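You operate a simulated robot arm through the tools that you are given. There is no shell and no other tool. Be economical: measure what you need, move in short steps, check, and stop when the job is done.

Carry out the task below with a simulated two-armed robot. There is one attempt and no reset: what you move stays moved.

Task
Hold the yellow gauge and test the sample card in it, set the stretch to suit and wrap the bundle.
Fine: card on the ledge, one press, card back; the chart gives the stretch; one run.

It is judged by the outcome, as a careful person would: the job done as asked, and still so three seconds after it is handed in. It fails if anything else is knocked over, pushed out of place, dropped, spilled or broken.

Robot
Two 6-joint arms with two-finger parallel grippers on one trunk, on a base that drives. Base frame: it is fixed to the floor where the robot stands at the start and does not move with it; the origin is under the middle of the robot, x ahead of it, y to its left, z up. Units: m, rad, N and s.
The left shoulder is at the start at [0.06, 0.187, 1.172], the right one opposite. With the tool pointing down near the work surface each hand reaches from about 0.1 to 0.48 m from the robot's upright axis, wherever it stands, measured 20 degrees to its own side. Places, roughly: ledge of the yellow gauge [0.5, 0.1, 0.8]; black gauge button [0.5, 0.2, 0.8]; stretch dial [0.6, -0.3, 1]; turns dial [0.6, -0.1, 1]; wrapping machine [0.7, -0.8, 0.6]. Payload 1.57 kg a hand.
The tool frame of a hand sits at the grasp point between the pads (the TCP): z along the fingers, y along the line on which they close. The tips reach 0.03 m beyond it. Largest opening 0.11 m; finger width 0.024, thickness 0.012; the body of the gripper, 0.048 by 0.112 m, starts 0.078 m behind the TCP.
Orientation is that of the tool frame in the base frame, as [roll, pitch, yaw] about the fixed x, y, z axes, in that order (R = Rz(yaw) Ry(pitch) Rx(roll)). With the fingers straight down and closing along the base's y, the tool's x points along the base's -x, its y along +y and its z along -z.

Tools
- The arms move only by the tool servo_tool. It takes "left_series", "right_series" or both (then of equal length, played together; a hand with none holds still); each is a list of rows, each a list of 7 numbers: the shift along the tool's x, y, z in m, then the turn, a rotation vector about the tool's x, y, z in rad, then the gripper command, from -1 (shut) to 1 (fully open), values between in proportion. In form: [[dx, dy, dz, ax, ay, az, hand], ...]. A call has 1 to 12 rows; each row shifts and turns the commanded pose from where the row before left it, along the tool's axes as they then stand. Each row takes 0.2 s and may step no farther than 0.05 m and 0.15 rad from the row before; otherwise, or with a gripper value out of range, the whole call is refused. Where a pose cannot be reached the arm comes as near as it can. A force on the tool above 40 N (or 10 N above the force at the start of the call, whichever is more), or a blocked arm, ends the call early, and 0.2 s more pass. The fingers move at their own pace (about 0.153 m/s each) and stop on an object; they squeeze with about 32 N. The grip force told is the motor's: it shows also when the fingers shut on nothing. Time passes only in rows, and 0.2 s behind the last, so rows that do not move let the fingers close. It gives the time, the measured TCP pose, the force on the tool (base axes), the opening and the grip force at its end, in the units of the frame above (readings bear some noise).
- Cameras (640 x 400 px; columns grow to the right, rows downward): "scene" is now at [-0.0012, 0.0099, 1.6954]; the picture's right is [0.17, -0.98, 0.00], its down [-0.89, -0.16, -0.42] and it looks along [0.42, 0.07, -0.91] (base axes); focal length 276 px, centre (320, 200). "left" rides on the left gripper at [0.07, -0.016, -0.141] in its tool frame; the picture's right is [0.23, 0.97, 0.00], its down [-0.86, 0.20, -0.48] and it looks along [-0.47, 0.11, 0.88] (tool axes); focal length 222 px, centre (320, 200). "right" rides on the right gripper at [0.07, 0.016, -0.141] in its tool frame; the picture's right is [-0.23, 0.97, 0.00], its down [-0.86, -0.20, -0.48] and it looks along [-0.47, -0.11, 0.88] (tool axes); focal length 222 px, centre (320, 200). There is no depth. A picture from a camera that has moved, and an enlarged one, comes with that camera's place and axes in the base frame and with its lens.
- capture(camera): a new picture of that camera. No time passes.
- lift_body(by): slides the trunk up (or, below 0, down) by that many m; the arms and the scene camera ride with it, the base frame stays. It gives what a move gives, with no picture.
- drive_base(legs): drives the robot by 1 to 6 legs, each [ahead, left, turn to the left] in m, m and rad, along the robot's own axes; the way and the turn of a leg run together, so that a leg with both is an arc; at most 1.5 m and 3.142 rad a leg. The arms and the cameras ride along, it lands a little off, and it stops where it bumps. It gives what a move gives.
- turn_head(pan, tilt): turns the head with the scene camera to pan (to the left, within 1.501 rad either way) and tilt (down, from -0.506 to 1.204), counted from straight ahead of the robot. It gives what a move gives.
- close_up(camera, box): a new picture of the part [left, top, right, bottom] of that camera's present view, enlarged. No time passes.
- hand_in(): hands the job in; it is judged then, once.

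Go step by step. Nothing tells you exact positions but the pictures and the camera data: compare them with the known pose of the tool, close in by small moves and look again before you grip or let go. The budget is 120 turns and 100 pictures, counting those below and the enlarged ones. Unless the task says otherwise, let go and move clear before handing in, and close with one line.

The tools are called after "Request:" as a command line: name --argument value ..., lists and objects as JSON in quotes. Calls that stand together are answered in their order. servo_tool: Moves the arms, as the interface text tells. Its arguments: {"type":"object","properties":{"left_series":{"type":"array","items":{"type":"array","items":{"type":"number"}}},"right_series":{"type":"array","items":{"type":"array","items":{"type":"number"}}}},"required":[]} The other tools are called the same way: lift_body (by) slides the trunk up or down; drive_base (legs) drives the base; turn_head (pan, tilt) turns the head that bears the scene camera; capture (camera) takes a picture; close_up (camera, box) takes an enlarged picture of a part of a camera's view; hand_in () hands the job in.

At the start:

```text
time: 0.0
left_eef_pos: [0.3642, 0.1804, 1.264]
left_ee_rot: [-3.14, 0.001, -3.141]
left_wrist_force: [-0.4, -0.1, -0.9]
left_gripper_width: 0.1101
left_finger_force: 0.0
right_eef_pos: [0.3857, -0.1269, 1.2406]
right_ee_rot: [3.141, -0.001, 3.141]
right_wrist_force: [-0.6, 0.2, -0.6]
right_gripper_width: 0.1099
right_finger_force: 0.0
trunk travel left (down, up): [-0.8, 0.19]
robot x, y, heading: [0.0015, -0.0037, -0.002]
head pan, tilt: [0.173, 1.134]
```

scene: 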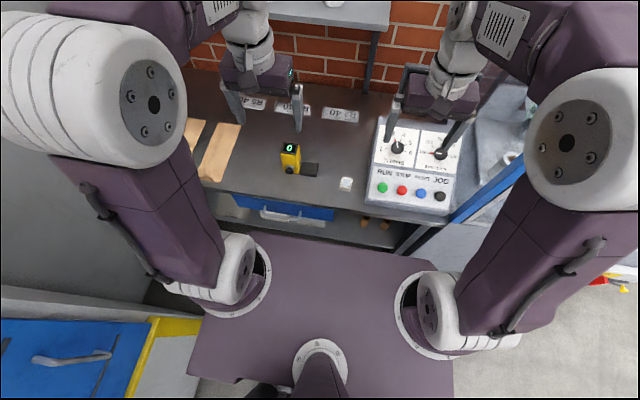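
right: 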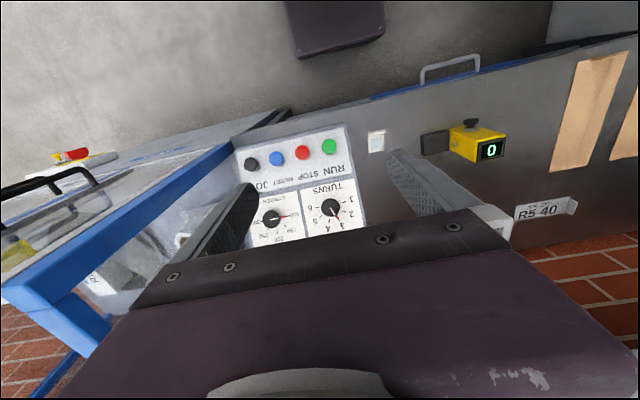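
left: 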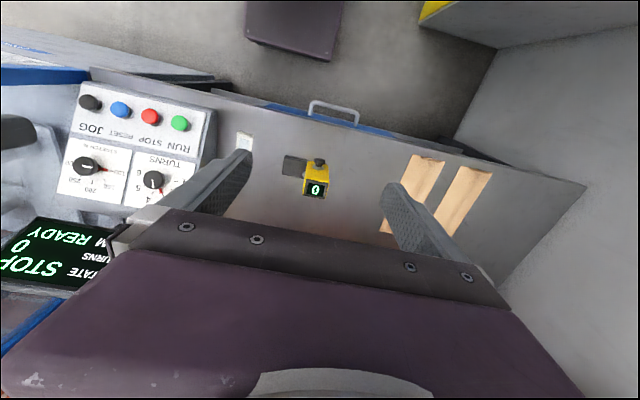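

I see a bench with a small yellow gauge (display 0), a white sample card, a control panel with two dials and four buttons, and labels by the wall. I'll look closer before moving.

Request:
close_up --camera "scene" --box '[180, 80, 370, 210]'

Request:
close_up --camera "scene" --box '[350, 90, 530, 220]'

Request:
turn_head --pan -0.7 --tilt 0.6

Request:
capture --camera "scene"

Request:
turn_head --pan 0.0 --tilt 0.4

Request:
capture --camera "scene"

```text
3.08 times, centred on (275, 145) of scene
camera zoom: at [-0.0012, 0.0099, 1.6954], right [0.17, -0.98, 0.0], down [-0.89, -0.16, -0.42], along [0.42, 0.07, -0.91], focal length 848 px, centre (458, 369)
```

zoom: 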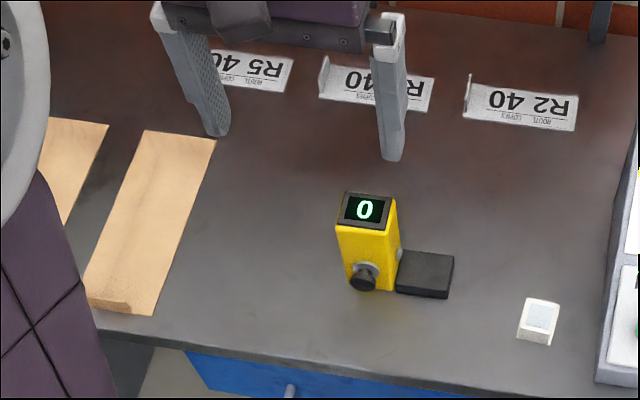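

```text
3.08 times, centred on (440, 155) of scene
camera zoom: at [-0.0012, 0.0099, 1.6954], right [0.17, -0.98, 0.0], down [-0.89, -0.16, -0.42], along [0.42, 0.07, -0.91], focal length 848 px, centre (-49, 338)
```

zoom: 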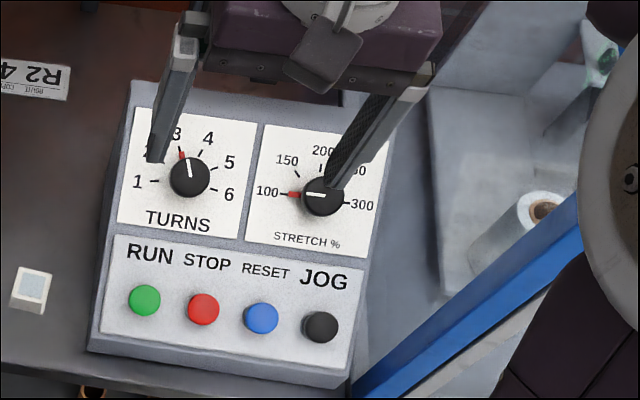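

```text
time: 1.2
left_eef_pos: [0.3654, 0.18, 1.2633]
left_ee_rot: [-3.14, -0.001, -3.141]
left_wrist_force: [-0.9, 0.1, -1.0]
left_gripper_width: 0.1101
left_finger_force: 0.1
right_eef_pos: [0.3865, -0.1263, 1.2408]
right_ee_rot: [-3.14, 0.0, -3.14]
right_wrist_force: [-0.9, 0.3, 1.0]
right_gripper_width: 0.1103
right_finger_force: 0.0
trunk travel left (down, up): [-0.8, 0.19]
robot x, y, heading: [-0.0032, -0.0005, 0.005]
head pan, tilt: [-0.7, 0.6]
```

```text
94 pictures are left
camera scene: at [0.0067, -0.0574, 1.7362], right [-0.64, -0.77, 0.0], down [-0.43, 0.36, -0.82], along [0.63, -0.53, -0.57], focal length 276 px, centre (320, 200)
```

scene: 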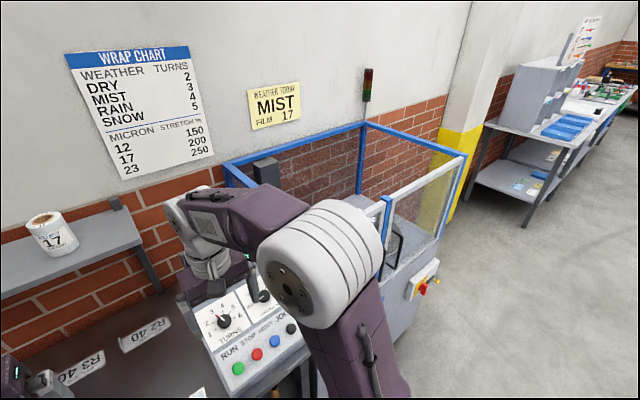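

```text
time: 2.2
left_eef_pos: [0.3643, 0.1793, 1.263]
left_ee_rot: [-3.141, 0.001, 3.141]
left_wrist_force: [0.4, 0.2, 0.8]
left_gripper_width: 0.1101
left_finger_force: 0.1
right_eef_pos: [0.3865, -0.1276, 1.2405]
right_ee_rot: [3.142, 0.0, -3.141]
right_wrist_force: [-0.4, -0.1, 0.4]
right_gripper_width: 0.11
right_finger_force: 0.1
trunk travel left (down, up): [-0.8, 0.19]
robot x, y, heading: [0.0017, -0.0003, 0.003]
head pan, tilt: [0.0, 0.4]
```

```text
93 pictures are left
camera scene: at [0.0315, -0.0008, 1.7544], right [0.0, -1.0, 0.0], down [-0.39, 0.0, -0.92], along [0.92, 0.0, -0.39], focal length 276 px, centre (320, 200)
```

scene: 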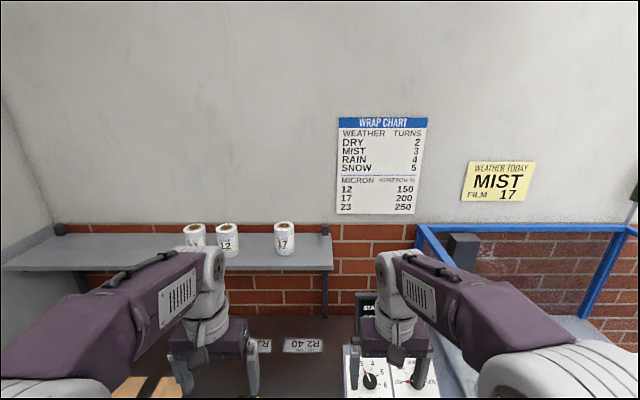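

The chart and weather note are readable: MIST → 3 turns, and micron decides stretch. I'll look closely at chart, dials, the machine, and the display.

Request:
close_up --camera "scene" --box '[320, 110, 540, 220]'

Request:
close_up --camera "scene" --box '[330, 280, 450, 400]'

Request:
turn_head --pan -0.8 --tilt 0.95

Request:
capture --camera "scene"

Request:
close_up --camera "left" --box '[0, 70, 260, 310]'

```text
2.91 times, centred on (430, 165) of scene
camera zoom: at [0.0315, -0.0008, 1.7544], right [0.0, -1.0, 0.0], down [-0.39, 0.0, -0.92], along [0.92, 0.0, -0.39], focal length 802 px, centre (0, 302)
```

zoom: 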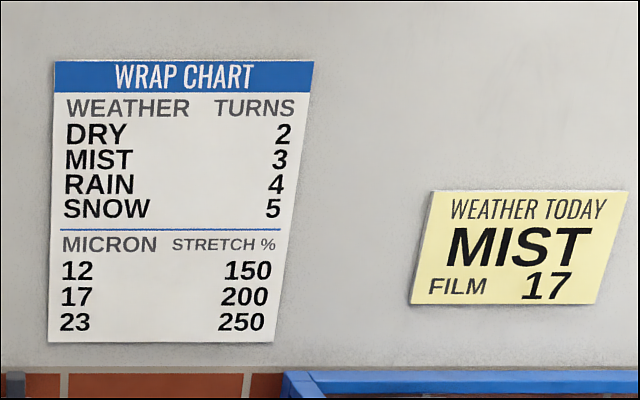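

```text
3.33 times, centred on (390, 340) of scene
camera zoom: at [0.0315, -0.0008, 1.7544], right [0.0, -1.0, 0.0], down [-0.39, 0.0, -0.92], along [0.92, 0.0, -0.39], focal length 919 px, centre (87, -267)
```

zoom: 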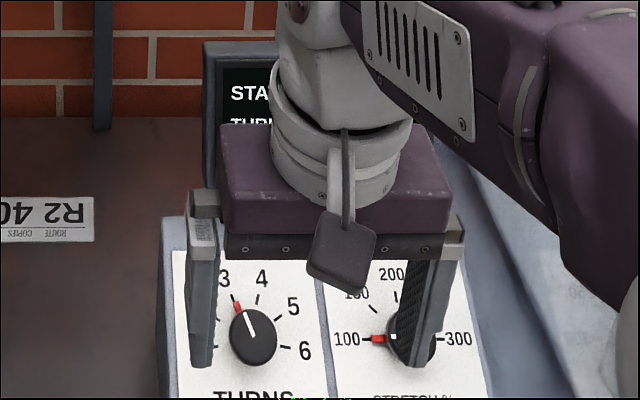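

```text
time: 3.4
left_eef_pos: [0.3638, 0.1797, 1.2624]
left_ee_rot: [-3.141, 0.0, 3.141]
left_wrist_force: [-0.5, -0.6, -0.6]
left_gripper_width: 0.1102
left_finger_force: 0.1
right_eef_pos: [0.3863, -0.127, 1.2418]
right_ee_rot: [3.141, 0.0, 3.142]
right_wrist_force: [1.3, -0.1, -0.5]
right_gripper_width: 0.1101
right_finger_force: 0.0
trunk travel left (down, up): [-0.8, 0.19]
robot x, y, heading: [0.0015, 0.0019, -0.001]
head pan, tilt: [-0.799, 0.949]
```

```text
90 pictures are left
camera scene: at [-0.0102, -0.0527, 1.7079], right [-0.72, -0.7, 0.0], down [-0.57, 0.58, -0.58], along [0.41, -0.42, -0.81], focal length 276 px, centre (320, 200)
```

scene: 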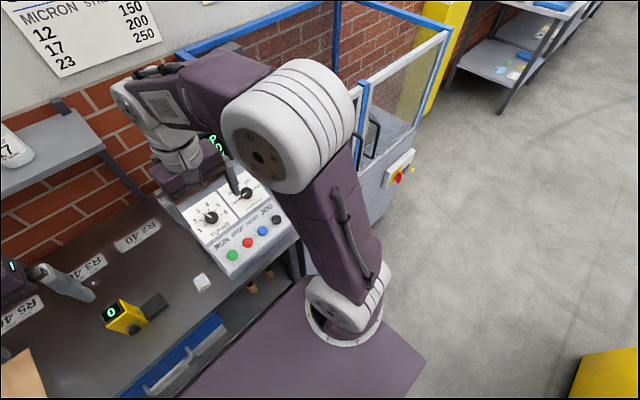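

```text
1.67 times, centred on (130, 190) of left
camera zoom: at [0.2955, 0.1644, 1.4039], right [-0.23, 0.97, 0.0], down [0.86, 0.2, 0.48], along [0.47, 0.11, -0.88], focal length 370 px, centre (637, 217)
```

zoom: 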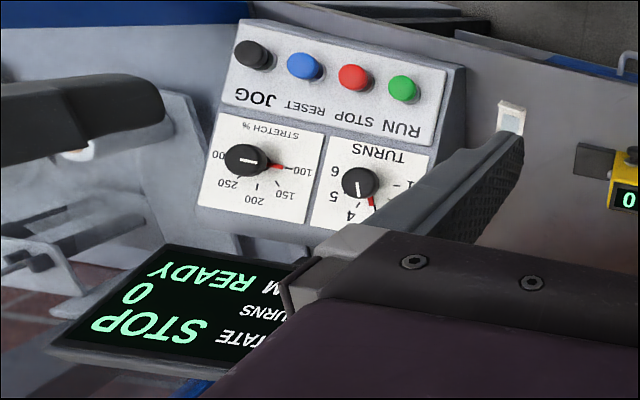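

The dials read TURNS ≈ 3 and STRETCH 100, display shows STOP / 0 / READY. I'll use the wrist and right-hand view to look at the wrapping machine.

Request:
close_up --camera "right" --box '[0, 100, 280, 275]'

Request:
drive_base --legs '[[0, -0.6, 0]]'

Request:
turn_head --pan 0.0 --tilt 0.8

Request:
capture --camera "scene"

Request:
capture --camera "right"

Request:
capture --camera "left"

```text
2.29 times, centred on (140, 188) of right
camera zoom: at [0.3162, -0.112, 1.3828], right [0.23, 0.97, 0.0], down [0.86, -0.2, 0.48], along [0.47, -0.11, -0.88], focal length 508 px, centre (731, 229)
```

zoom: 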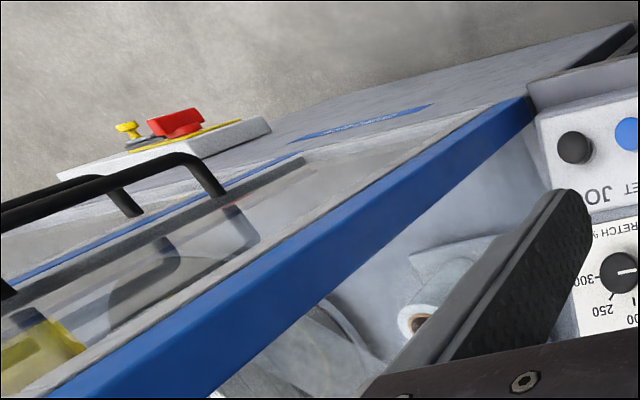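

```text
time: 6.7
left_eef_pos: [0.3641, -0.4112, 1.2634]
left_ee_rot: [-3.14, 0.0, -3.139]
left_wrist_force: [0.4, -0.1, -0.7]
left_gripper_width: 0.11
left_finger_force: 0.0
right_eef_pos: [0.3854, -0.7186, 1.2405]
right_ee_rot: [-3.14, 0.0, 3.141]
right_wrist_force: [0.1, -0.1, -0.8]
right_gripper_width: 0.1098
right_finger_force: 0.1
trunk travel left (down, up): [-0.8, 0.19]
robot x, y, heading: [0.0012, -0.5936, 0.002]
head pan, tilt: [-0.799, 0.949]
```

```text
time: 7.9
left_eef_pos: [0.3653, -0.4128, 1.2629]
left_ee_rot: [-3.141, -0.001, 3.141]
left_wrist_force: [0.3, -0.4, -0.6]
left_gripper_width: 0.11
left_finger_force: 0.1
right_eef_pos: [0.3853, -0.7196, 1.2408]
right_ee_rot: [-3.14, -0.001, -3.14]
right_wrist_force: [0.0, 0.6, 0.6]
right_gripper_width: 0.1099
right_finger_force: 0.0
trunk travel left (down, up): [-0.8, 0.19]
robot x, y, heading: [0.0027, -0.5947, -0.003]
head pan, tilt: [0.0, 0.799]
```

```text
87 pictures are left
camera scene: at [0.0196, -0.5928, 1.7193], right [0.0, -1.0, 0.0], down [-0.72, 0.0, -0.7], along [0.7, 0.0, -0.72], focal length 276 px, centre (320, 200)
```

scene: 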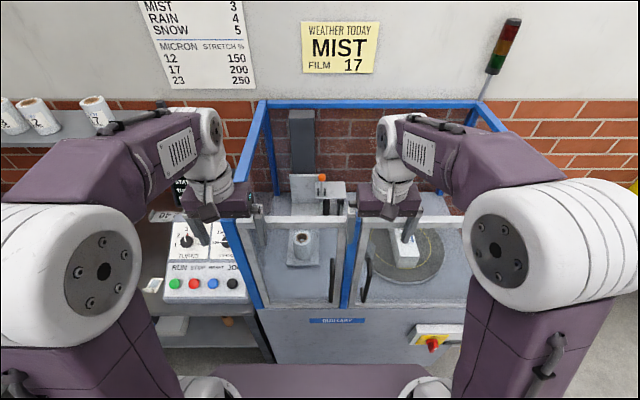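

```text
86 pictures are left
camera right: at [0.3161, -0.7041, 1.3828], right [0.23, 0.97, 0.0], down [0.86, -0.2, 0.48], along [0.47, -0.11, -0.88], focal length 222 px, centre (320, 200)
```

right: 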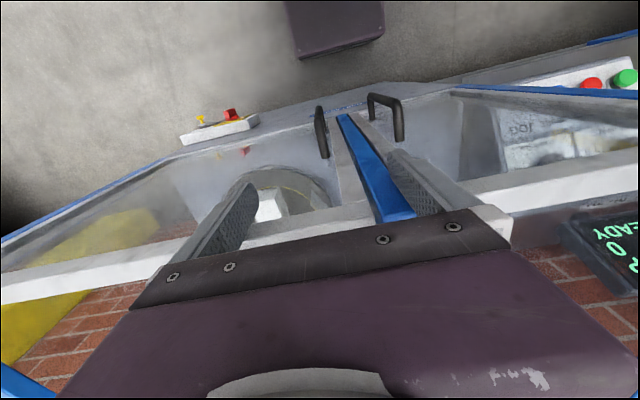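

```text
85 pictures are left
camera left: at [0.2954, -0.4277, 1.4038], right [-0.23, 0.97, 0.0], down [0.86, 0.2, 0.48], along [0.47, 0.11, -0.88], focal length 222 px, centre (320, 200)
```

left: 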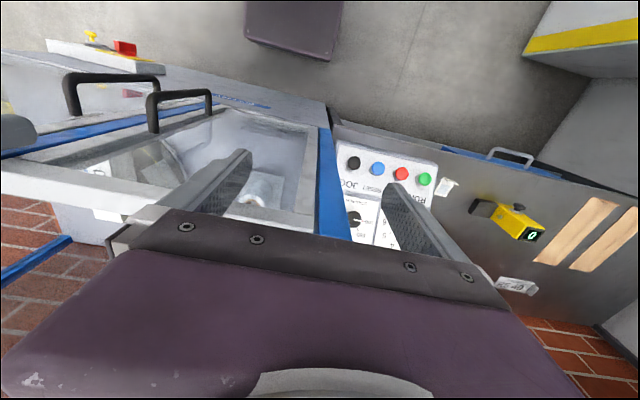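

The machine has a film bay on the left and a turntable with the bundle on the right, with guard doors in front. I'll check whether the doors are closed.

Request:
close_up --camera "scene" --box '[220, 150, 480, 350]'

Request:
close_up --camera "right" --box '[150, 80, 470, 260]'

Request:
close_up --camera "left" --box '[40, 20, 460, 280]'

```text
2.00 times, centred on (350, 250) of scene
camera zoom: at [0.0196, -0.5928, 1.7193], right [0.0, -1.0, 0.0], down [-0.72, 0.0, -0.7], along [0.7, 0.0, -0.72], focal length 551 px, centre (260, 100)
```

zoom: 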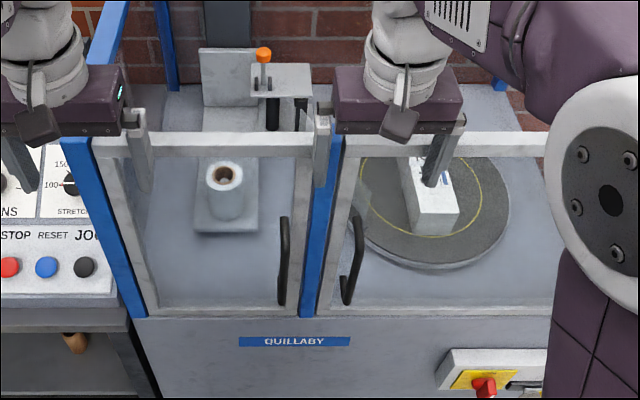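

```text
2.00 times, centred on (310, 170) of right
camera zoom: at [0.3161, -0.7041, 1.3828], right [0.23, 0.97, 0.0], down [0.86, -0.2, 0.48], along [0.47, -0.11, -0.88], focal length 444 px, centre (340, 260)
```

zoom: 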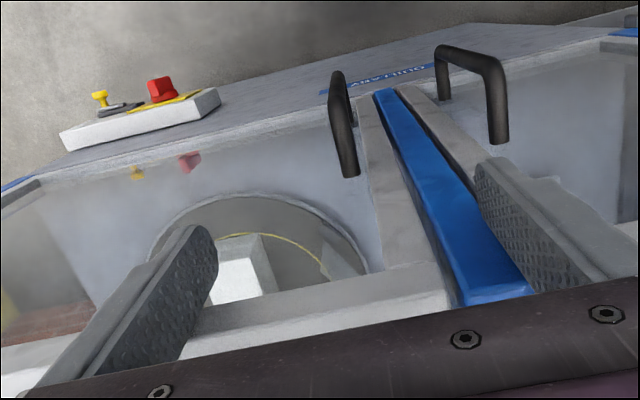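

```text
1.52 times, centred on (250, 150) of left
camera zoom: at [0.2954, -0.4277, 1.4038], right [-0.23, 0.97, 0.0], down [0.86, 0.2, 0.48], along [0.47, 0.11, -0.88], focal length 338 px, centre (427, 276)
```

zoom: 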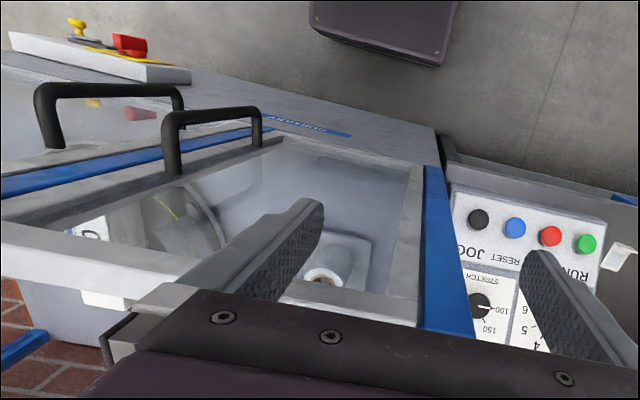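

Both guard doors look closed and the bundle is on the turntable. I go back to the gauge and look at the room on the left and in front of the base.

Request:
drive_base --legs '[[0, 0.6, 0]]'

Request:
turn_head --pan 1.2 --tilt 0.8

Request:
capture --camera "scene"

Request:
turn_head --pan 0.1 --tilt 1.2

Request:
capture --camera "scene"

```text
time: 11.3
left_eef_pos: [0.3658, 0.194, 1.2624]
left_ee_rot: [3.139, -0.001, 3.139]
left_wrist_force: [-0.2, -0.4, 0.7]
left_gripper_width: 0.11
left_finger_force: 0.1
right_eef_pos: [0.3864, -0.1125, 1.2417]
right_ee_rot: [3.141, -0.001, 3.14]
right_wrist_force: [0.5, 0.8, 0.0]
right_gripper_width: 0.1099
right_finger_force: 0.1
trunk travel left (down, up): [-0.8, 0.19]
robot x, y, heading: [0.0023, 0.0145, -0.003]
head pan, tilt: [0.0, 0.799]
```

```text
time: 12.7
left_eef_pos: [0.3649, 0.1965, 1.2634]
left_ee_rot: [-3.139, 0.0, 3.14]
left_wrist_force: [0.4, 0.1, 0.6]
left_gripper_width: 0.1099
left_finger_force: 0.0
right_eef_pos: [0.3855, -0.1111, 1.2406]
right_ee_rot: [3.14, 0.0, 3.139]
right_wrist_force: [-0.1, 0.6, 0.0]
right_gripper_width: 0.1098
right_finger_force: 0.0
trunk travel left (down, up): [-0.8, 0.19]
robot x, y, heading: [0.0011, 0.0181, -0.004]
head pan, tilt: [1.201, 0.799]
```

```text
81 pictures are left
camera scene: at [-0.0308, 0.0917, 1.7193], right [0.93, -0.36, 0.0], down [-0.26, -0.67, -0.7], along [0.25, 0.65, -0.72], focal length 276 px, centre (320, 200)
```

scene: 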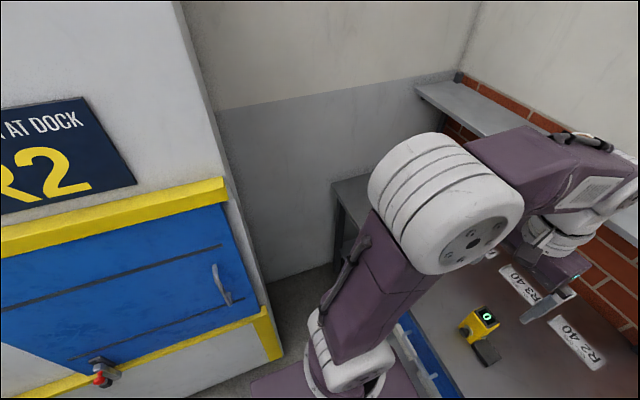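

```text
time: 14.0
left_eef_pos: [0.3651, 0.1958, 1.2622]
left_ee_rot: [-3.14, 0.001, 3.138]
left_wrist_force: [-0.2, -0.6, 0.1]
left_gripper_width: 0.1101
left_finger_force: 0.0
right_eef_pos: [0.3861, -0.1104, 1.2411]
right_ee_rot: [3.141, 0.001, 3.141]
right_wrist_force: [0.0, 0.3, -0.6]
right_gripper_width: 0.11
right_finger_force: 0.0
trunk travel left (down, up): [-0.8, 0.19]
robot x, y, heading: [-0.0009, 0.0161, -0.007]
head pan, tilt: [0.099, 1.201]
```

```text
80 pictures are left
camera scene: at [-0.0046, 0.0218, 1.6916], right [0.1, -1.0, 0.0], down [-0.93, -0.09, -0.36], along [0.36, 0.04, -0.93], focal length 276 px, centre (320, 200)
```

scene: 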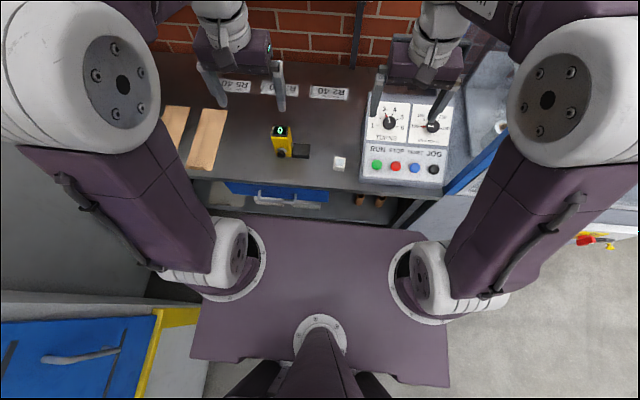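

The left side has space, and the card sits near (0.48, 0.0), gauge near (0.5, 0.19). I drive a bit forward and left, then look with the wrist cameras.

Request:
drive_base --legs '[[0.1, 0.07, 0]]'

Request:
capture --camera "scene"

Request:
capture --camera "left"

Request:
capture --camera "right"

```text
time: 15.3
left_eef_pos: [0.4647, 0.2647, 1.2633]
left_ee_rot: [3.139, 0.001, 3.139]
left_wrist_force: [0.1, -0.4, 0.3]
left_gripper_width: 0.11
left_finger_force: 0.0
right_eef_pos: [0.4849, -0.0425, 1.242]
right_ee_rot: [3.14, 0.001, 3.14]
right_wrist_force: [-0.7, 0.5, -0.1]
right_gripper_width: 0.1101
right_finger_force: 0.1
trunk travel left (down, up): [-0.8, 0.19]
robot x, y, heading: [0.1018, 0.0904, -0.003]
head pan, tilt: [0.099, 1.201]
```

```text
79 pictures are left
camera scene: at [0.0937, 0.0899, 1.6916], right [0.1, -1.0, 0.0], down [-0.93, -0.09, -0.36], along [0.36, 0.04, -0.93], focal length 276 px, centre (320, 200)
```

scene: 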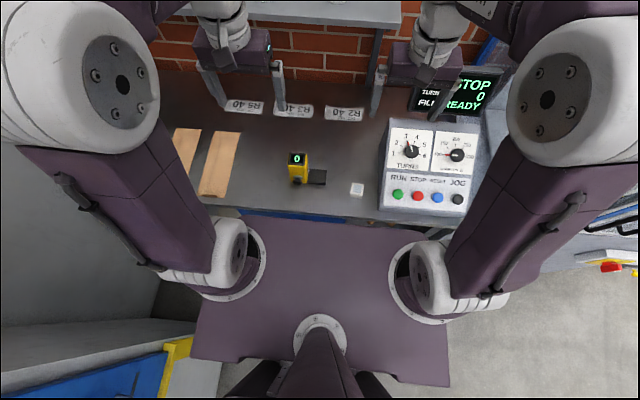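

```text
78 pictures are left
camera left: at [0.3953, 0.2491, 1.4045], right [-0.23, 0.97, 0.0], down [0.85, 0.2, 0.48], along [0.47, 0.11, -0.88], focal length 222 px, centre (320, 200)
```

left: 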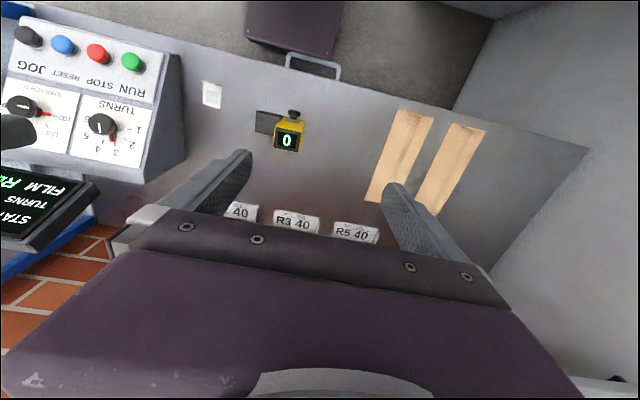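

```text
77 pictures are left
camera right: at [0.4155, -0.0273, 1.3832], right [0.23, 0.97, 0.0], down [0.85, -0.2, 0.48], along [0.47, -0.11, -0.88], focal length 222 px, centre (320, 200)
```

right: 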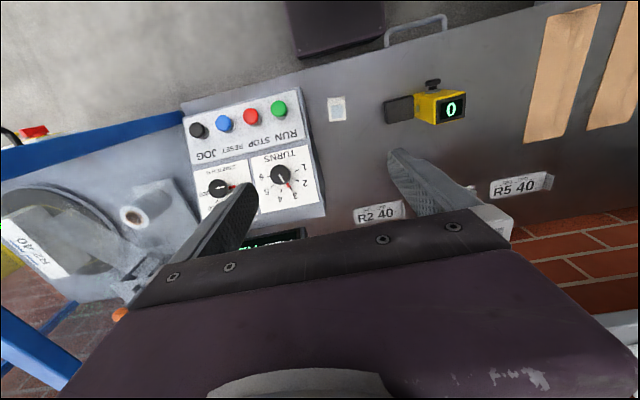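

Triangulating: gauge display (0.527, 0.207, 0.916), button (0.482, 0.206, 0.845), ledge (0.525, 0.14, 0.81), card (0.491, −0.002, 0.80). I lower both hands partway and look.

Request:
servo_tool --left_series '[[-0.01, -0.0097, 0.0355, 0, 0, 0, 1], [-0.01, -0.0097, 0.0355, 0, 0, 0, 1], [-0.01, -0.0097, 0.0355, 0, 0, 0, 1], [-0.01, -0.0097, 0.0355, 0, 0, 0, 1], [-0.01, -0.0097, 0.0355, 0, 0, 0, 1], [-0.01, -0.0097, 0.0355, 0, 0, 0, 1]]' --right_series '[[0, 0.0067, 0.048, 0, 0, 0, 1], [0, 0.0067, 0.048, 0, 0, 0, 1], [0, 0.0067, 0.048, 0, 0, 0, 1], [0, 0.0067, 0.048, 0, 0, 0, 1], [0, 0.0067, 0.048, 0, 0, 0, 1], [0, 0.0067, 0.048, 0, 0, 0, 1]]'

Request:
capture --camera "right"

Request:
capture --camera "left"

Request:
close_up --camera "scene" --box '[250, 120, 490, 270]'

```text
time: 16.7
left_eef_pos: [0.5281, 0.2087, 1.0474]
left_ee_rot: [3.14, -0.001, 3.138]
left_wrist_force: [0.2, -1.2, -0.8]
left_gripper_width: 0.1099
left_finger_force: 0.1
right_eef_pos: [0.4906, -0.0013, 0.951]
right_ee_rot: [3.141, -0.003, 3.14]
right_wrist_force: [0.2, -0.1, -0.8]
right_gripper_width: 0.1099
right_finger_force: 0.1
trunk travel left (down, up): [-0.8, 0.19]
robot x, y, heading: [0.1053, 0.0847, -0.006]
head pan, tilt: [0.099, 1.201]
```

```text
76 pictures are left
camera right: at [0.4205, 0.0141, 1.0939], right [0.23, 0.97, 0.0], down [0.86, -0.2, 0.48], along [0.46, -0.11, -0.88], focal length 222 px, centre (320, 200)
```

right: 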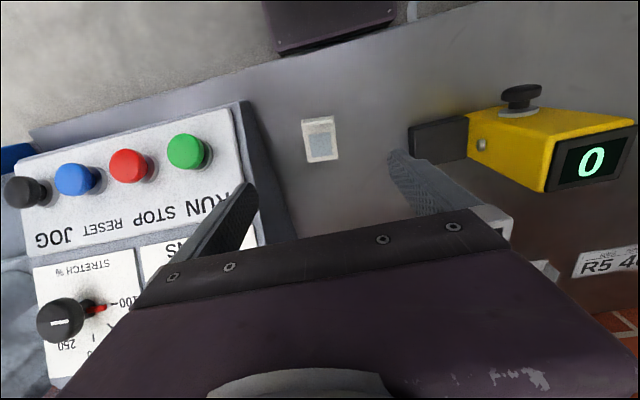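

```text
75 pictures are left
camera left: at [0.4598, 0.1943, 1.1895], right [-0.23, 0.97, 0.0], down [0.86, 0.2, 0.48], along [0.46, 0.11, -0.88], focal length 222 px, centre (320, 200)
```

left: 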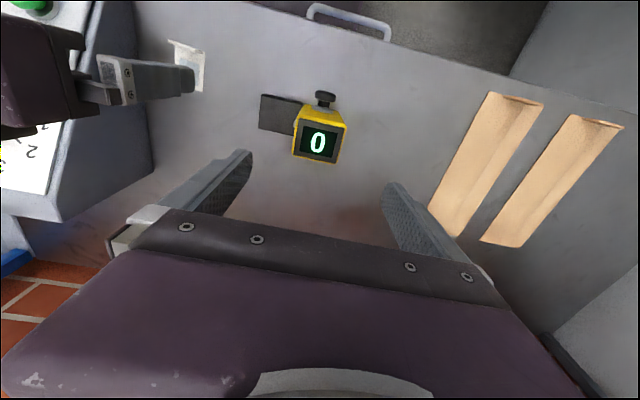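

```text
2.67 times, centred on (370, 195) of scene
camera zoom: at [0.0994, 0.0919, 1.6917], right [0.1, -1.0, 0.0], down [-0.93, -0.09, -0.36], along [0.36, 0.04, -0.93], focal length 735 px, centre (187, 213)
```

zoom: 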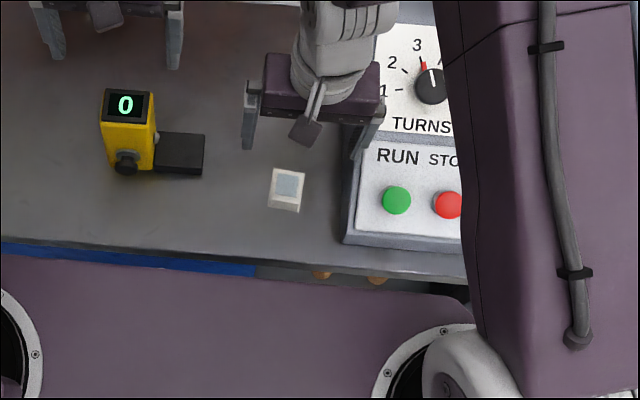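

Turns dial is clearly at 3. I look closely at the card and the gauge for size and orientation.

Request:
close_up --camera "right" --box '[270, 90, 390, 180]'

Request:
close_up --camera "right" --box '[400, 60, 640, 210]'

Request:
close_up --camera "left" --box '[220, 70, 400, 190]'

```text
4.44 times, centred on (330, 135) of right
camera zoom: at [0.4205, 0.0141, 1.0939], right [0.23, 0.97, 0.0], down [0.86, -0.2, 0.48], along [0.46, -0.11, -0.88], focal length 987 px, centre (276, 489)
```

zoom: 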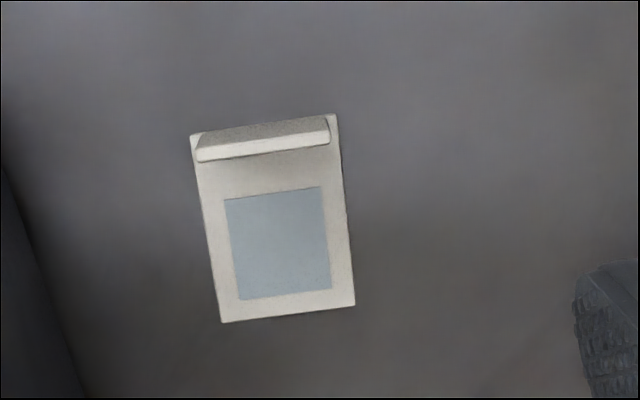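

```text
2.67 times, centred on (520, 135) of right
camera zoom: at [0.4205, 0.0141, 1.0939], right [0.23, 0.97, 0.0], down [0.86, -0.2, 0.48], along [0.46, -0.11, -0.88], focal length 592 px, centre (-213, 373)
```

zoom: 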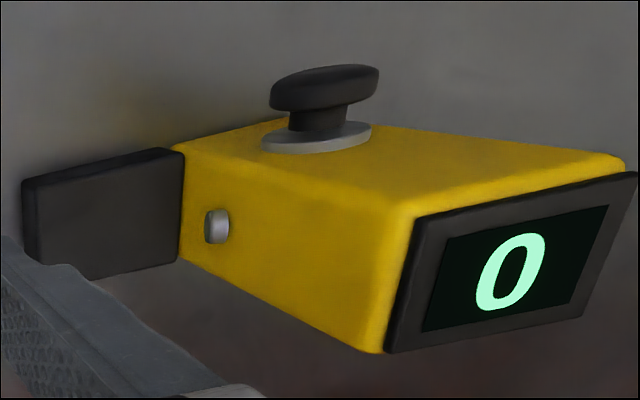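

```text
3.33 times, centred on (310, 130) of left
camera zoom: at [0.4598, 0.1943, 1.1895], right [-0.23, 0.97, 0.0], down [0.86, 0.2, 0.48], along [0.46, 0.11, -0.88], focal length 740 px, centre (353, 433)
```

zoom: 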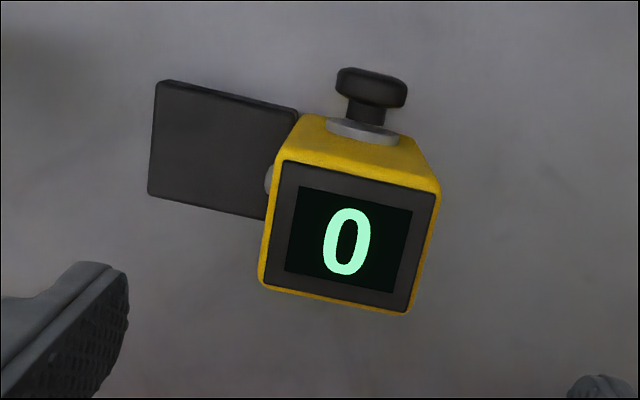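

The card is a thin film card (~0.044 × 0.056, yawed about −6°) with a raised rib on its near edge at (0.465, 0). I turn the right hand so it closes across the rib and check from there.

Request:
servo_tool --right_series '[[0, 0, 0, 0, 0, -0.1467, 1], [0, 0, 0, 0, 0, -0.1467, 1], [0, 0, 0, 0, 0, -0.1467, 1], [0, 0, 0, 0, 0, -0.1467, 1], [0, 0, 0, 0, 0, -0.1467, 1], [0, 0, 0, 0, 0, -0.1467, 1], [0, 0, 0, 0, 0, -0.1467, 1], [0, 0, 0, 0, 0, -0.1467, 1], [0, 0, 0, 0, 0, -0.1467, 1], [0, 0, 0, 0, 0, -0.1467, 1]]'

Request:
capture --camera "right"

```text
time: 18.9
left_eef_pos: [0.5265, 0.2101, 1.0488]
left_ee_rot: [-3.141, 0.001, 3.139]
left_wrist_force: [0.1, -0.5, -0.3]
left_gripper_width: 0.11
left_finger_force: 0.2
right_eef_pos: [0.4863, -0.0012, 0.9534]
right_ee_rot: [3.141, -0.001, -1.671]
right_wrist_force: [-0.8, -0.6, -0.4]
right_gripper_width: 0.11
right_finger_force: 0.2
trunk travel left (down, up): [-0.8, 0.19]
robot x, y, heading: [0.101, 0.0843, -0.004]
head pan, tilt: [0.099, 1.201]
```

```text
70 pictures are left
camera right: at [0.4639, -0.0699, 1.0947], right [-0.95, 0.32, 0.0], down [0.29, 0.83, 0.48], along [0.16, 0.45, -0.88], focal length 222 px, centre (320, 200)
```

right: 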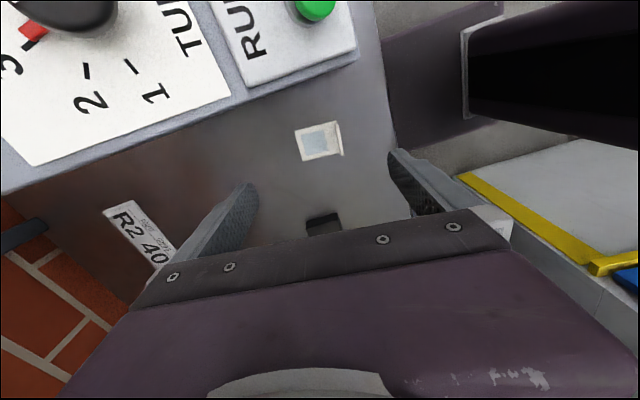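

Request:
close_up --camera "right" --box '[270, 100, 370, 170]'

```text
5.71 times, centred on (320, 135) of right
camera zoom: at [0.4639, -0.0699, 1.0947], right [-0.95, 0.32, 0.0], down [0.29, 0.83, 0.48], along [0.16, 0.45, -0.88], focal length 1269 px, centre (320, 571)
```

zoom: 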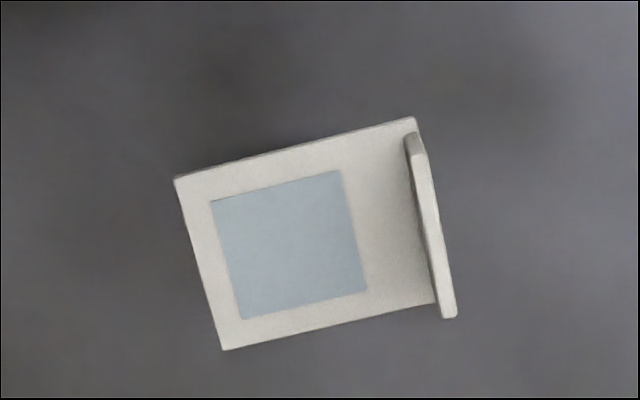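

The rib is about 10 mm tall, with top centre near (0.463, 0.002). I lower over it in steps.

Request:
servo_tool --right_series '[[-0.0003, 0.0078, 0.0345, 0, 0, 0, 0.2], [-0.0003, 0.0078, 0.0345, 0, 0, 0, 0], [-0.0003, 0.0078, 0.0345, 0, 0, 0, -0.2], [0, 0, 0, 0, 0, 0, -0.2]]'

Request:
capture --camera "right"

Request:
close_up --camera "scene" --box '[270, 130, 430, 230]'

```text
time: 19.9
left_eef_pos: [0.5255, 0.2088, 1.0499]
left_ee_rot: [-3.14, 0.001, 3.14]
left_wrist_force: [0.2, 0.4, -0.6]
left_gripper_width: 0.1101
left_finger_force: 0.1
right_eef_pos: [0.4629, 0.0034, 0.8499]
right_ee_rot: [3.141, 0.0, -1.674]
right_wrist_force: [-0.2, -0.9, -0.6]
right_gripper_width: 0.044
right_finger_force: 0.1
trunk travel left (down, up): [-0.8, 0.19]
robot x, y, heading: [0.1021, 0.0886, -0.002]
head pan, tilt: [0.099, 1.201]
```

```text
68 pictures are left
camera right: at [0.4398, -0.0671, 0.992], right [-0.94, 0.33, 0.0], down [0.29, 0.83, 0.48], along [0.16, 0.45, -0.88], focal length 222 px, centre (320, 200)
```

right: 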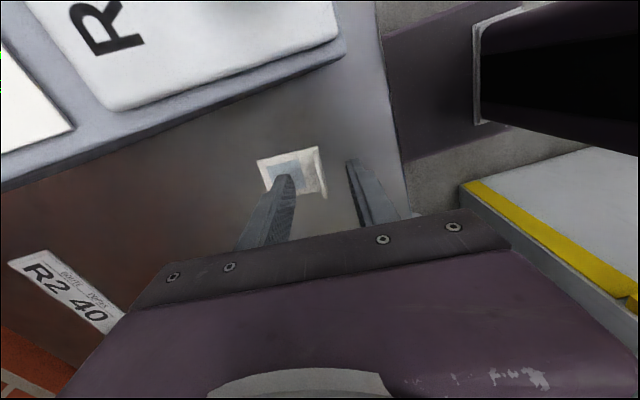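

```text
4.00 times, centred on (350, 180) of scene
camera zoom: at [0.0959, 0.0914, 1.6916], right [0.1, -1.0, 0.0], down [-0.93, -0.09, -0.36], along [0.36, 0.04, -0.93], focal length 1103 px, centre (200, 280)
```

zoom: 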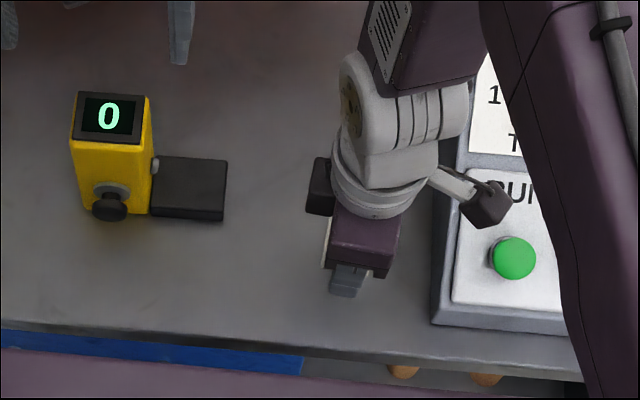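

Request:
close_up --camera "right" --box '[230, 130, 430, 255]'

```text
3.20 times, centred on (330, 192) of right
camera zoom: at [0.4398, -0.0671, 0.992], right [-0.94, 0.33, 0.0], down [0.29, 0.83, 0.48], along [0.16, 0.45, -0.88], focal length 711 px, centre (288, 224)
```

zoom: 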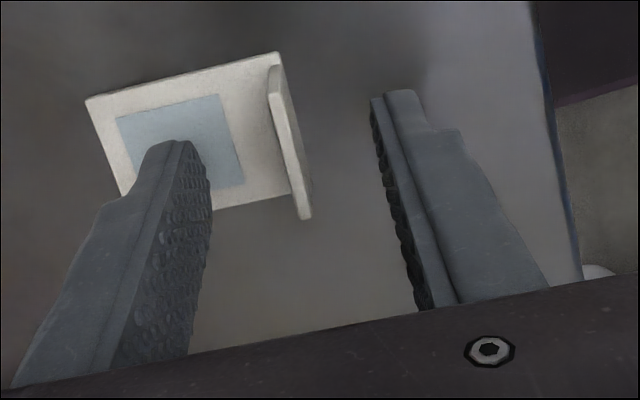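

The rib is centred between the fingers. I lower further in small steps, watching force.

Request:
servo_tool --right_series '[[0, 0, 0.006, 0, 0, 0, -0.4], [0, 0, 0.006, 0, 0, 0, -0.5], [0, 0, 0.003, 0, 0, 0, -0.6], [0, 0, 0, 0, 0, 0, -0.6]]'

Request:
close_up --camera "right" --box '[230, 130, 430, 255]'

```text
time: 20.9
left_eef_pos: [0.526, 0.2086, 1.0499]
left_ee_rot: [-3.141, 0.0, 3.14]
left_wrist_force: [0.5, 0.5, -0.5]
left_gripper_width: 0.1103
left_finger_force: 0.0
right_eef_pos: [0.4631, 0.0014, 0.835]
right_ee_rot: [-3.141, -0.001, -1.675]
right_wrist_force: [0.1, 0.2, -0.7]
right_gripper_width: 0.0221
right_finger_force: 0.0
trunk travel left (down, up): [-0.8, 0.19]
robot x, y, heading: [0.0977, 0.0877, -0.003]
head pan, tilt: [0.099, 1.201]
```

```text
3.20 times, centred on (330, 192) of right
camera zoom: at [0.4401, -0.0667, 0.9772], right [-0.94, 0.33, 0.0], down [0.29, 0.83, 0.48], along [0.16, 0.45, -0.88], focal length 711 px, centre (288, 224)
```

zoom: 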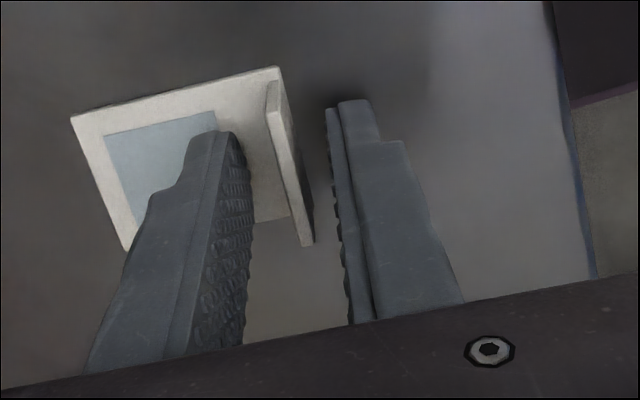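

Request:
servo_tool --right_series '[[0, 0, 0.003, 0, 0, 0, -0.6], [0, 0, 0, 0, 0, 0, -0.8], [0, 0, 0, 0, 0, 0, -1], [0, 0, 0, 0, 0, 0, -1]]'

Request:
close_up --camera "right" --box '[230, 130, 430, 255]'

```text
time: 21.9
left_eef_pos: [0.5243, 0.2093, 1.0504]
left_ee_rot: [3.142, 0.0, 3.14]
left_wrist_force: [0.5, 0.5, -0.3]
left_gripper_width: 0.1099
left_finger_force: 0.2
right_eef_pos: [0.4615, 0.0022, 0.832]
right_ee_rot: [-3.141, -0.002, -1.677]
right_wrist_force: [-2.3, 0.8, 8.4]
right_gripper_width: 0.0023
right_finger_force: 23.8
trunk travel left (down, up): [-0.8, 0.19]
robot x, y, heading: [0.102, 0.0879, -0.0]
head pan, tilt: [0.099, 1.201]
```

```text
3.20 times, centred on (330, 192) of right
camera zoom: at [0.4391, -0.0666, 0.9743], right [-0.94, 0.33, 0.0], down [0.29, 0.83, 0.48], along [0.16, 0.45, -0.88], focal length 711 px, centre (288, 224)
```

zoom: 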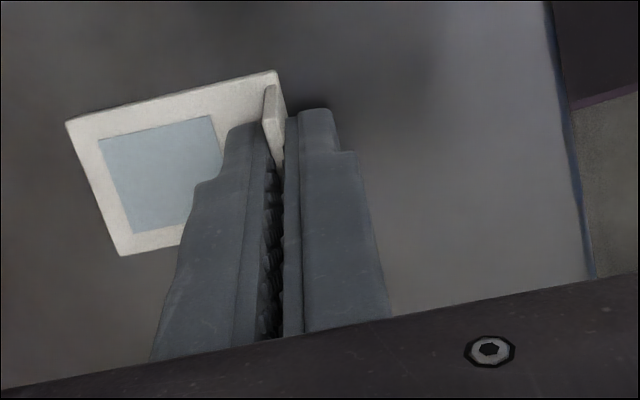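

The rib is gripped. I lift the card gently, and move the left hand up and out of the way meanwhile.

Request:
servo_tool --left_series '[[0.005, 0.02, -0.0375, 0, 0, 0, 1], [0.005, 0.02, -0.0375, 0, 0, 0, 1], [0.005, 0.02, -0.0375, 0, 0, 0, 1], [0.005, 0.02, -0.0375, 0, 0, 0, 1]]' --right_series '[[0, 0, -0.01, 0, 0, 0, -1], [0, 0, -0.02, 0, 0, 0, -1], [0, 0, -0.03, 0, 0, 0, -1], [0, 0, -0.03, 0, 0, 0, -1]]'

Request:
capture --camera "right"

```text
time: 22.9
left_eef_pos: [0.5042, 0.2924, 1.1998]
left_ee_rot: [3.141, -0.001, 3.14]
left_wrist_force: [-0.6, 0.2, -0.5]
left_gripper_width: 0.1101
left_finger_force: 0.1
right_eef_pos: [0.4608, 0.0015, 0.922]
right_ee_rot: [-3.139, 0.0, -1.676]
right_wrist_force: [0.7, 0.3, 0.8]
right_gripper_width: 0.0024
right_finger_force: 23.6
trunk travel left (down, up): [-0.8, 0.19]
robot x, y, heading: [0.1007, 0.0873, -0.004]
head pan, tilt: [0.099, 1.201]
```

```text
63 pictures are left
camera right: at [0.4377, -0.0666, 1.0641], right [-0.94, 0.33, 0.0], down [0.29, 0.83, 0.48], along [0.16, 0.45, -0.88], focal length 222 px, centre (320, 200)
```

right: 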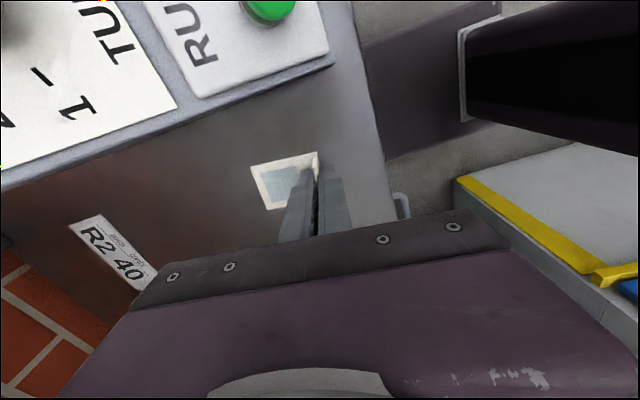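

The card hangs level. I carry it over the ledge and align it.

Request:
servo_tool --right_series '[[-0.0371, -0.005, 0, 0, 0, 0, -1], [-0.0371, -0.005, 0, 0, 0, 0, -1], [-0.0371, -0.005, 0, 0, 0, 0, -1], [-0.0371, -0.005, 0, 0, 0, 0, -1], [0, 0, 0, 0, 0, -0.105, -1], [0, 0, 0, 0, 0, 0, -1]]'

Request:
capture --camera "right"

Request:
capture --camera "left"

Request:
close_up --camera "scene" --box '[250, 120, 410, 220]'

```text
time: 24.3
left_eef_pos: [0.5064, 0.2915, 1.1993]
left_ee_rot: [3.141, 0.0, 3.139]
left_wrist_force: [0.6, -0.1, -0.1]
left_gripper_width: 0.1104
left_finger_force: 0.0
right_eef_pos: [0.4984, 0.1472, 0.922]
right_ee_rot: [-3.141, -0.001, -1.568]
right_wrist_force: [0.0, -0.7, 0.7]
right_gripper_width: 0.0025
right_finger_force: 24.2
trunk travel left (down, up): [-0.8, 0.19]
robot x, y, heading: [0.103, 0.0837, -0.005]
head pan, tilt: [0.099, 1.201]
```

```text
62 pictures are left
camera right: at [0.4823, 0.0761, 1.0632], right [-0.97, 0.23, 0.0], down [0.2, 0.86, 0.48], along [0.11, 0.47, -0.88], focal length 222 px, centre (320, 200)
```

right: 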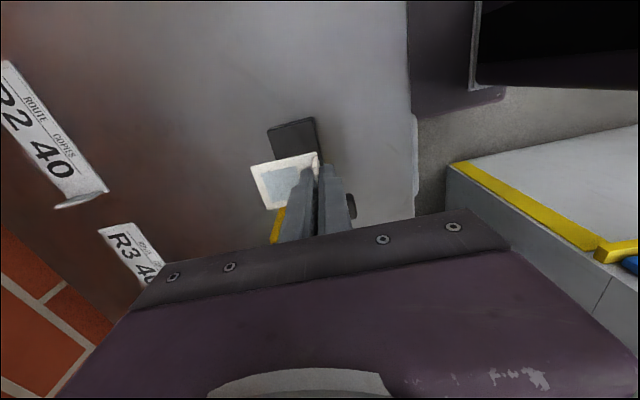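

```text
61 pictures are left
camera left: at [0.4383, 0.275, 1.34], right [-0.23, 0.97, 0.0], down [0.86, 0.2, 0.48], along [0.47, 0.11, -0.88], focal length 222 px, centre (320, 200)
```

left: 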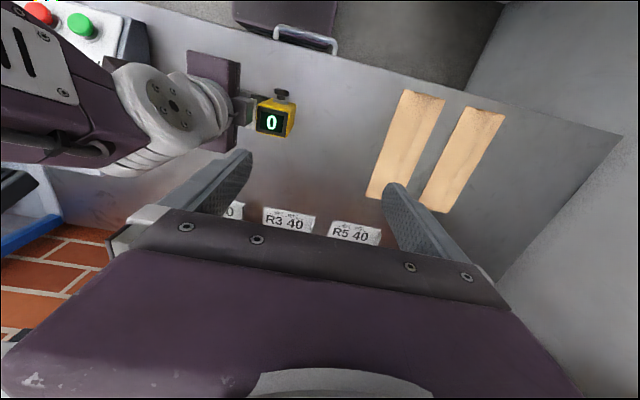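

```text
4.00 times, centred on (330, 170) of scene
camera zoom: at [0.0961, 0.091, 1.6916], right [0.1, -1.0, 0.0], down [-0.93, -0.09, -0.36], along [0.36, 0.04, -0.93], focal length 1103 px, centre (280, 320)
```

zoom: 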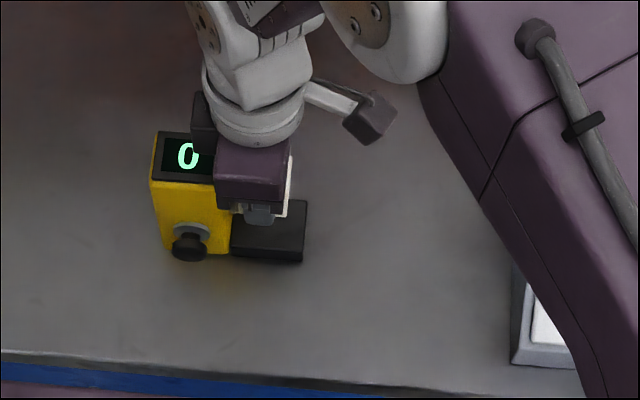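

Aligned: card spans x 0.496–0.551, y 0.124–0.168, over the ledge x 0.498–0.548, y 0.11–0.18. I lower slowly.

Request:
servo_tool --right_series '[[0, 0, 0.025, 0, 0, 0, -1], [0, 0, 0.02, 0, 0, 0, -1], [0, 0, 0.015, 0, 0, 0, -1], [0, 0, 0.006, 0, 0, 0, -1], [0, 0, 0, 0, 0, 0, -1]]'

Request:
close_up --camera "right" --box '[230, 90, 400, 240]'

Request:
close_up --camera "scene" --box '[250, 120, 410, 220]'

```text
time: 25.5
left_eef_pos: [0.5057, 0.2902, 1.1985]
left_ee_rot: [-3.14, 0.0, 3.141]
left_wrist_force: [0.6, -0.2, 0.2]
left_gripper_width: 0.1103
left_finger_force: 0.0
right_eef_pos: [0.4983, 0.1468, 0.8561]
right_ee_rot: [3.14, -0.001, -1.57]
right_wrist_force: [-0.1, -1.2, -0.1]
right_gripper_width: 0.0025
right_finger_force: 24.1
trunk travel left (down, up): [-0.8, 0.19]
robot x, y, heading: [0.1057, 0.0874, -0.001]
head pan, tilt: [0.099, 1.201]
```

```text
2.67 times, centred on (315, 165) of right
camera zoom: at [0.4838, 0.076, 0.9968], right [-0.97, 0.23, 0.0], down [0.2, 0.86, 0.48], along [0.11, 0.47, -0.88], focal length 592 px, centre (333, 293)
```

zoom: 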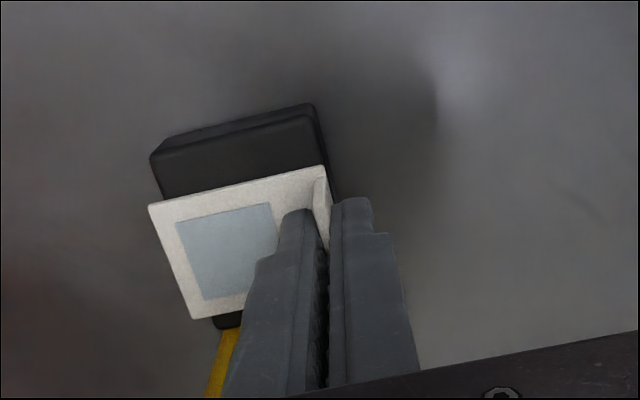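

```text
4.00 times, centred on (330, 170) of scene
camera zoom: at [0.096, 0.0915, 1.6916], right [0.1, -1.0, 0.0], down [-0.93, -0.09, -0.36], along [0.36, 0.04, -0.93], focal length 1103 px, centre (280, 320)
```

zoom: 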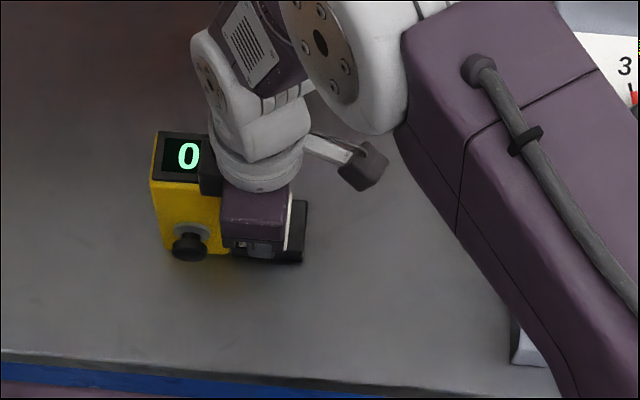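

Request:
servo_tool --right_series '[[0, 0, 0.004, 0, 0, 0, -1], [0, 0, 0.003, 0, 0, 0, -1], [0, 0, 0, 0, 0, 0, -1]]'

Request:
close_up --camera "right" --box '[230, 90, 400, 240]'

```text
time: 26.1
left_eef_pos: [0.5034, 0.2882, 1.2016]
left_ee_rot: [3.139, 0.004, 3.139]
left_wrist_force: [0.1, 0.0, -0.3]
left_gripper_width: 0.11
left_finger_force: 0.1
right_eef_pos: [0.4993, 0.1471, 0.8547]
right_ee_rot: [-3.136, 0.004, -1.571]
right_wrist_force: [-6.9, -7.9, 30.6]
right_gripper_width: 0.0026
right_finger_force: 24.0
trunk travel left (down, up): [-0.8, 0.19]
robot x, y, heading: [0.1, 0.0851, 0.003]
head pan, tilt: [0.099, 1.201]
stopped in row 3 (right hand): the force on the tool passed its limit (the readings are from after the stop); the commanded pose is now the measured one
```

```text
2.67 times, centred on (315, 165) of right
camera zoom: at [0.4828, 0.0762, 0.9954], right [-0.97, 0.23, -0.01], down [0.2, 0.85, 0.48], along [0.12, 0.47, -0.88], focal length 592 px, centre (333, 293)
```

zoom: 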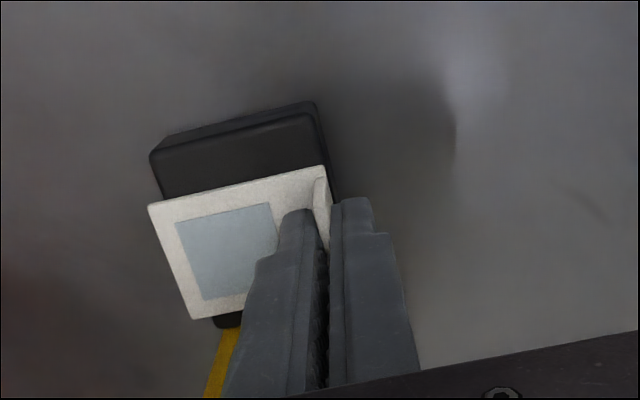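

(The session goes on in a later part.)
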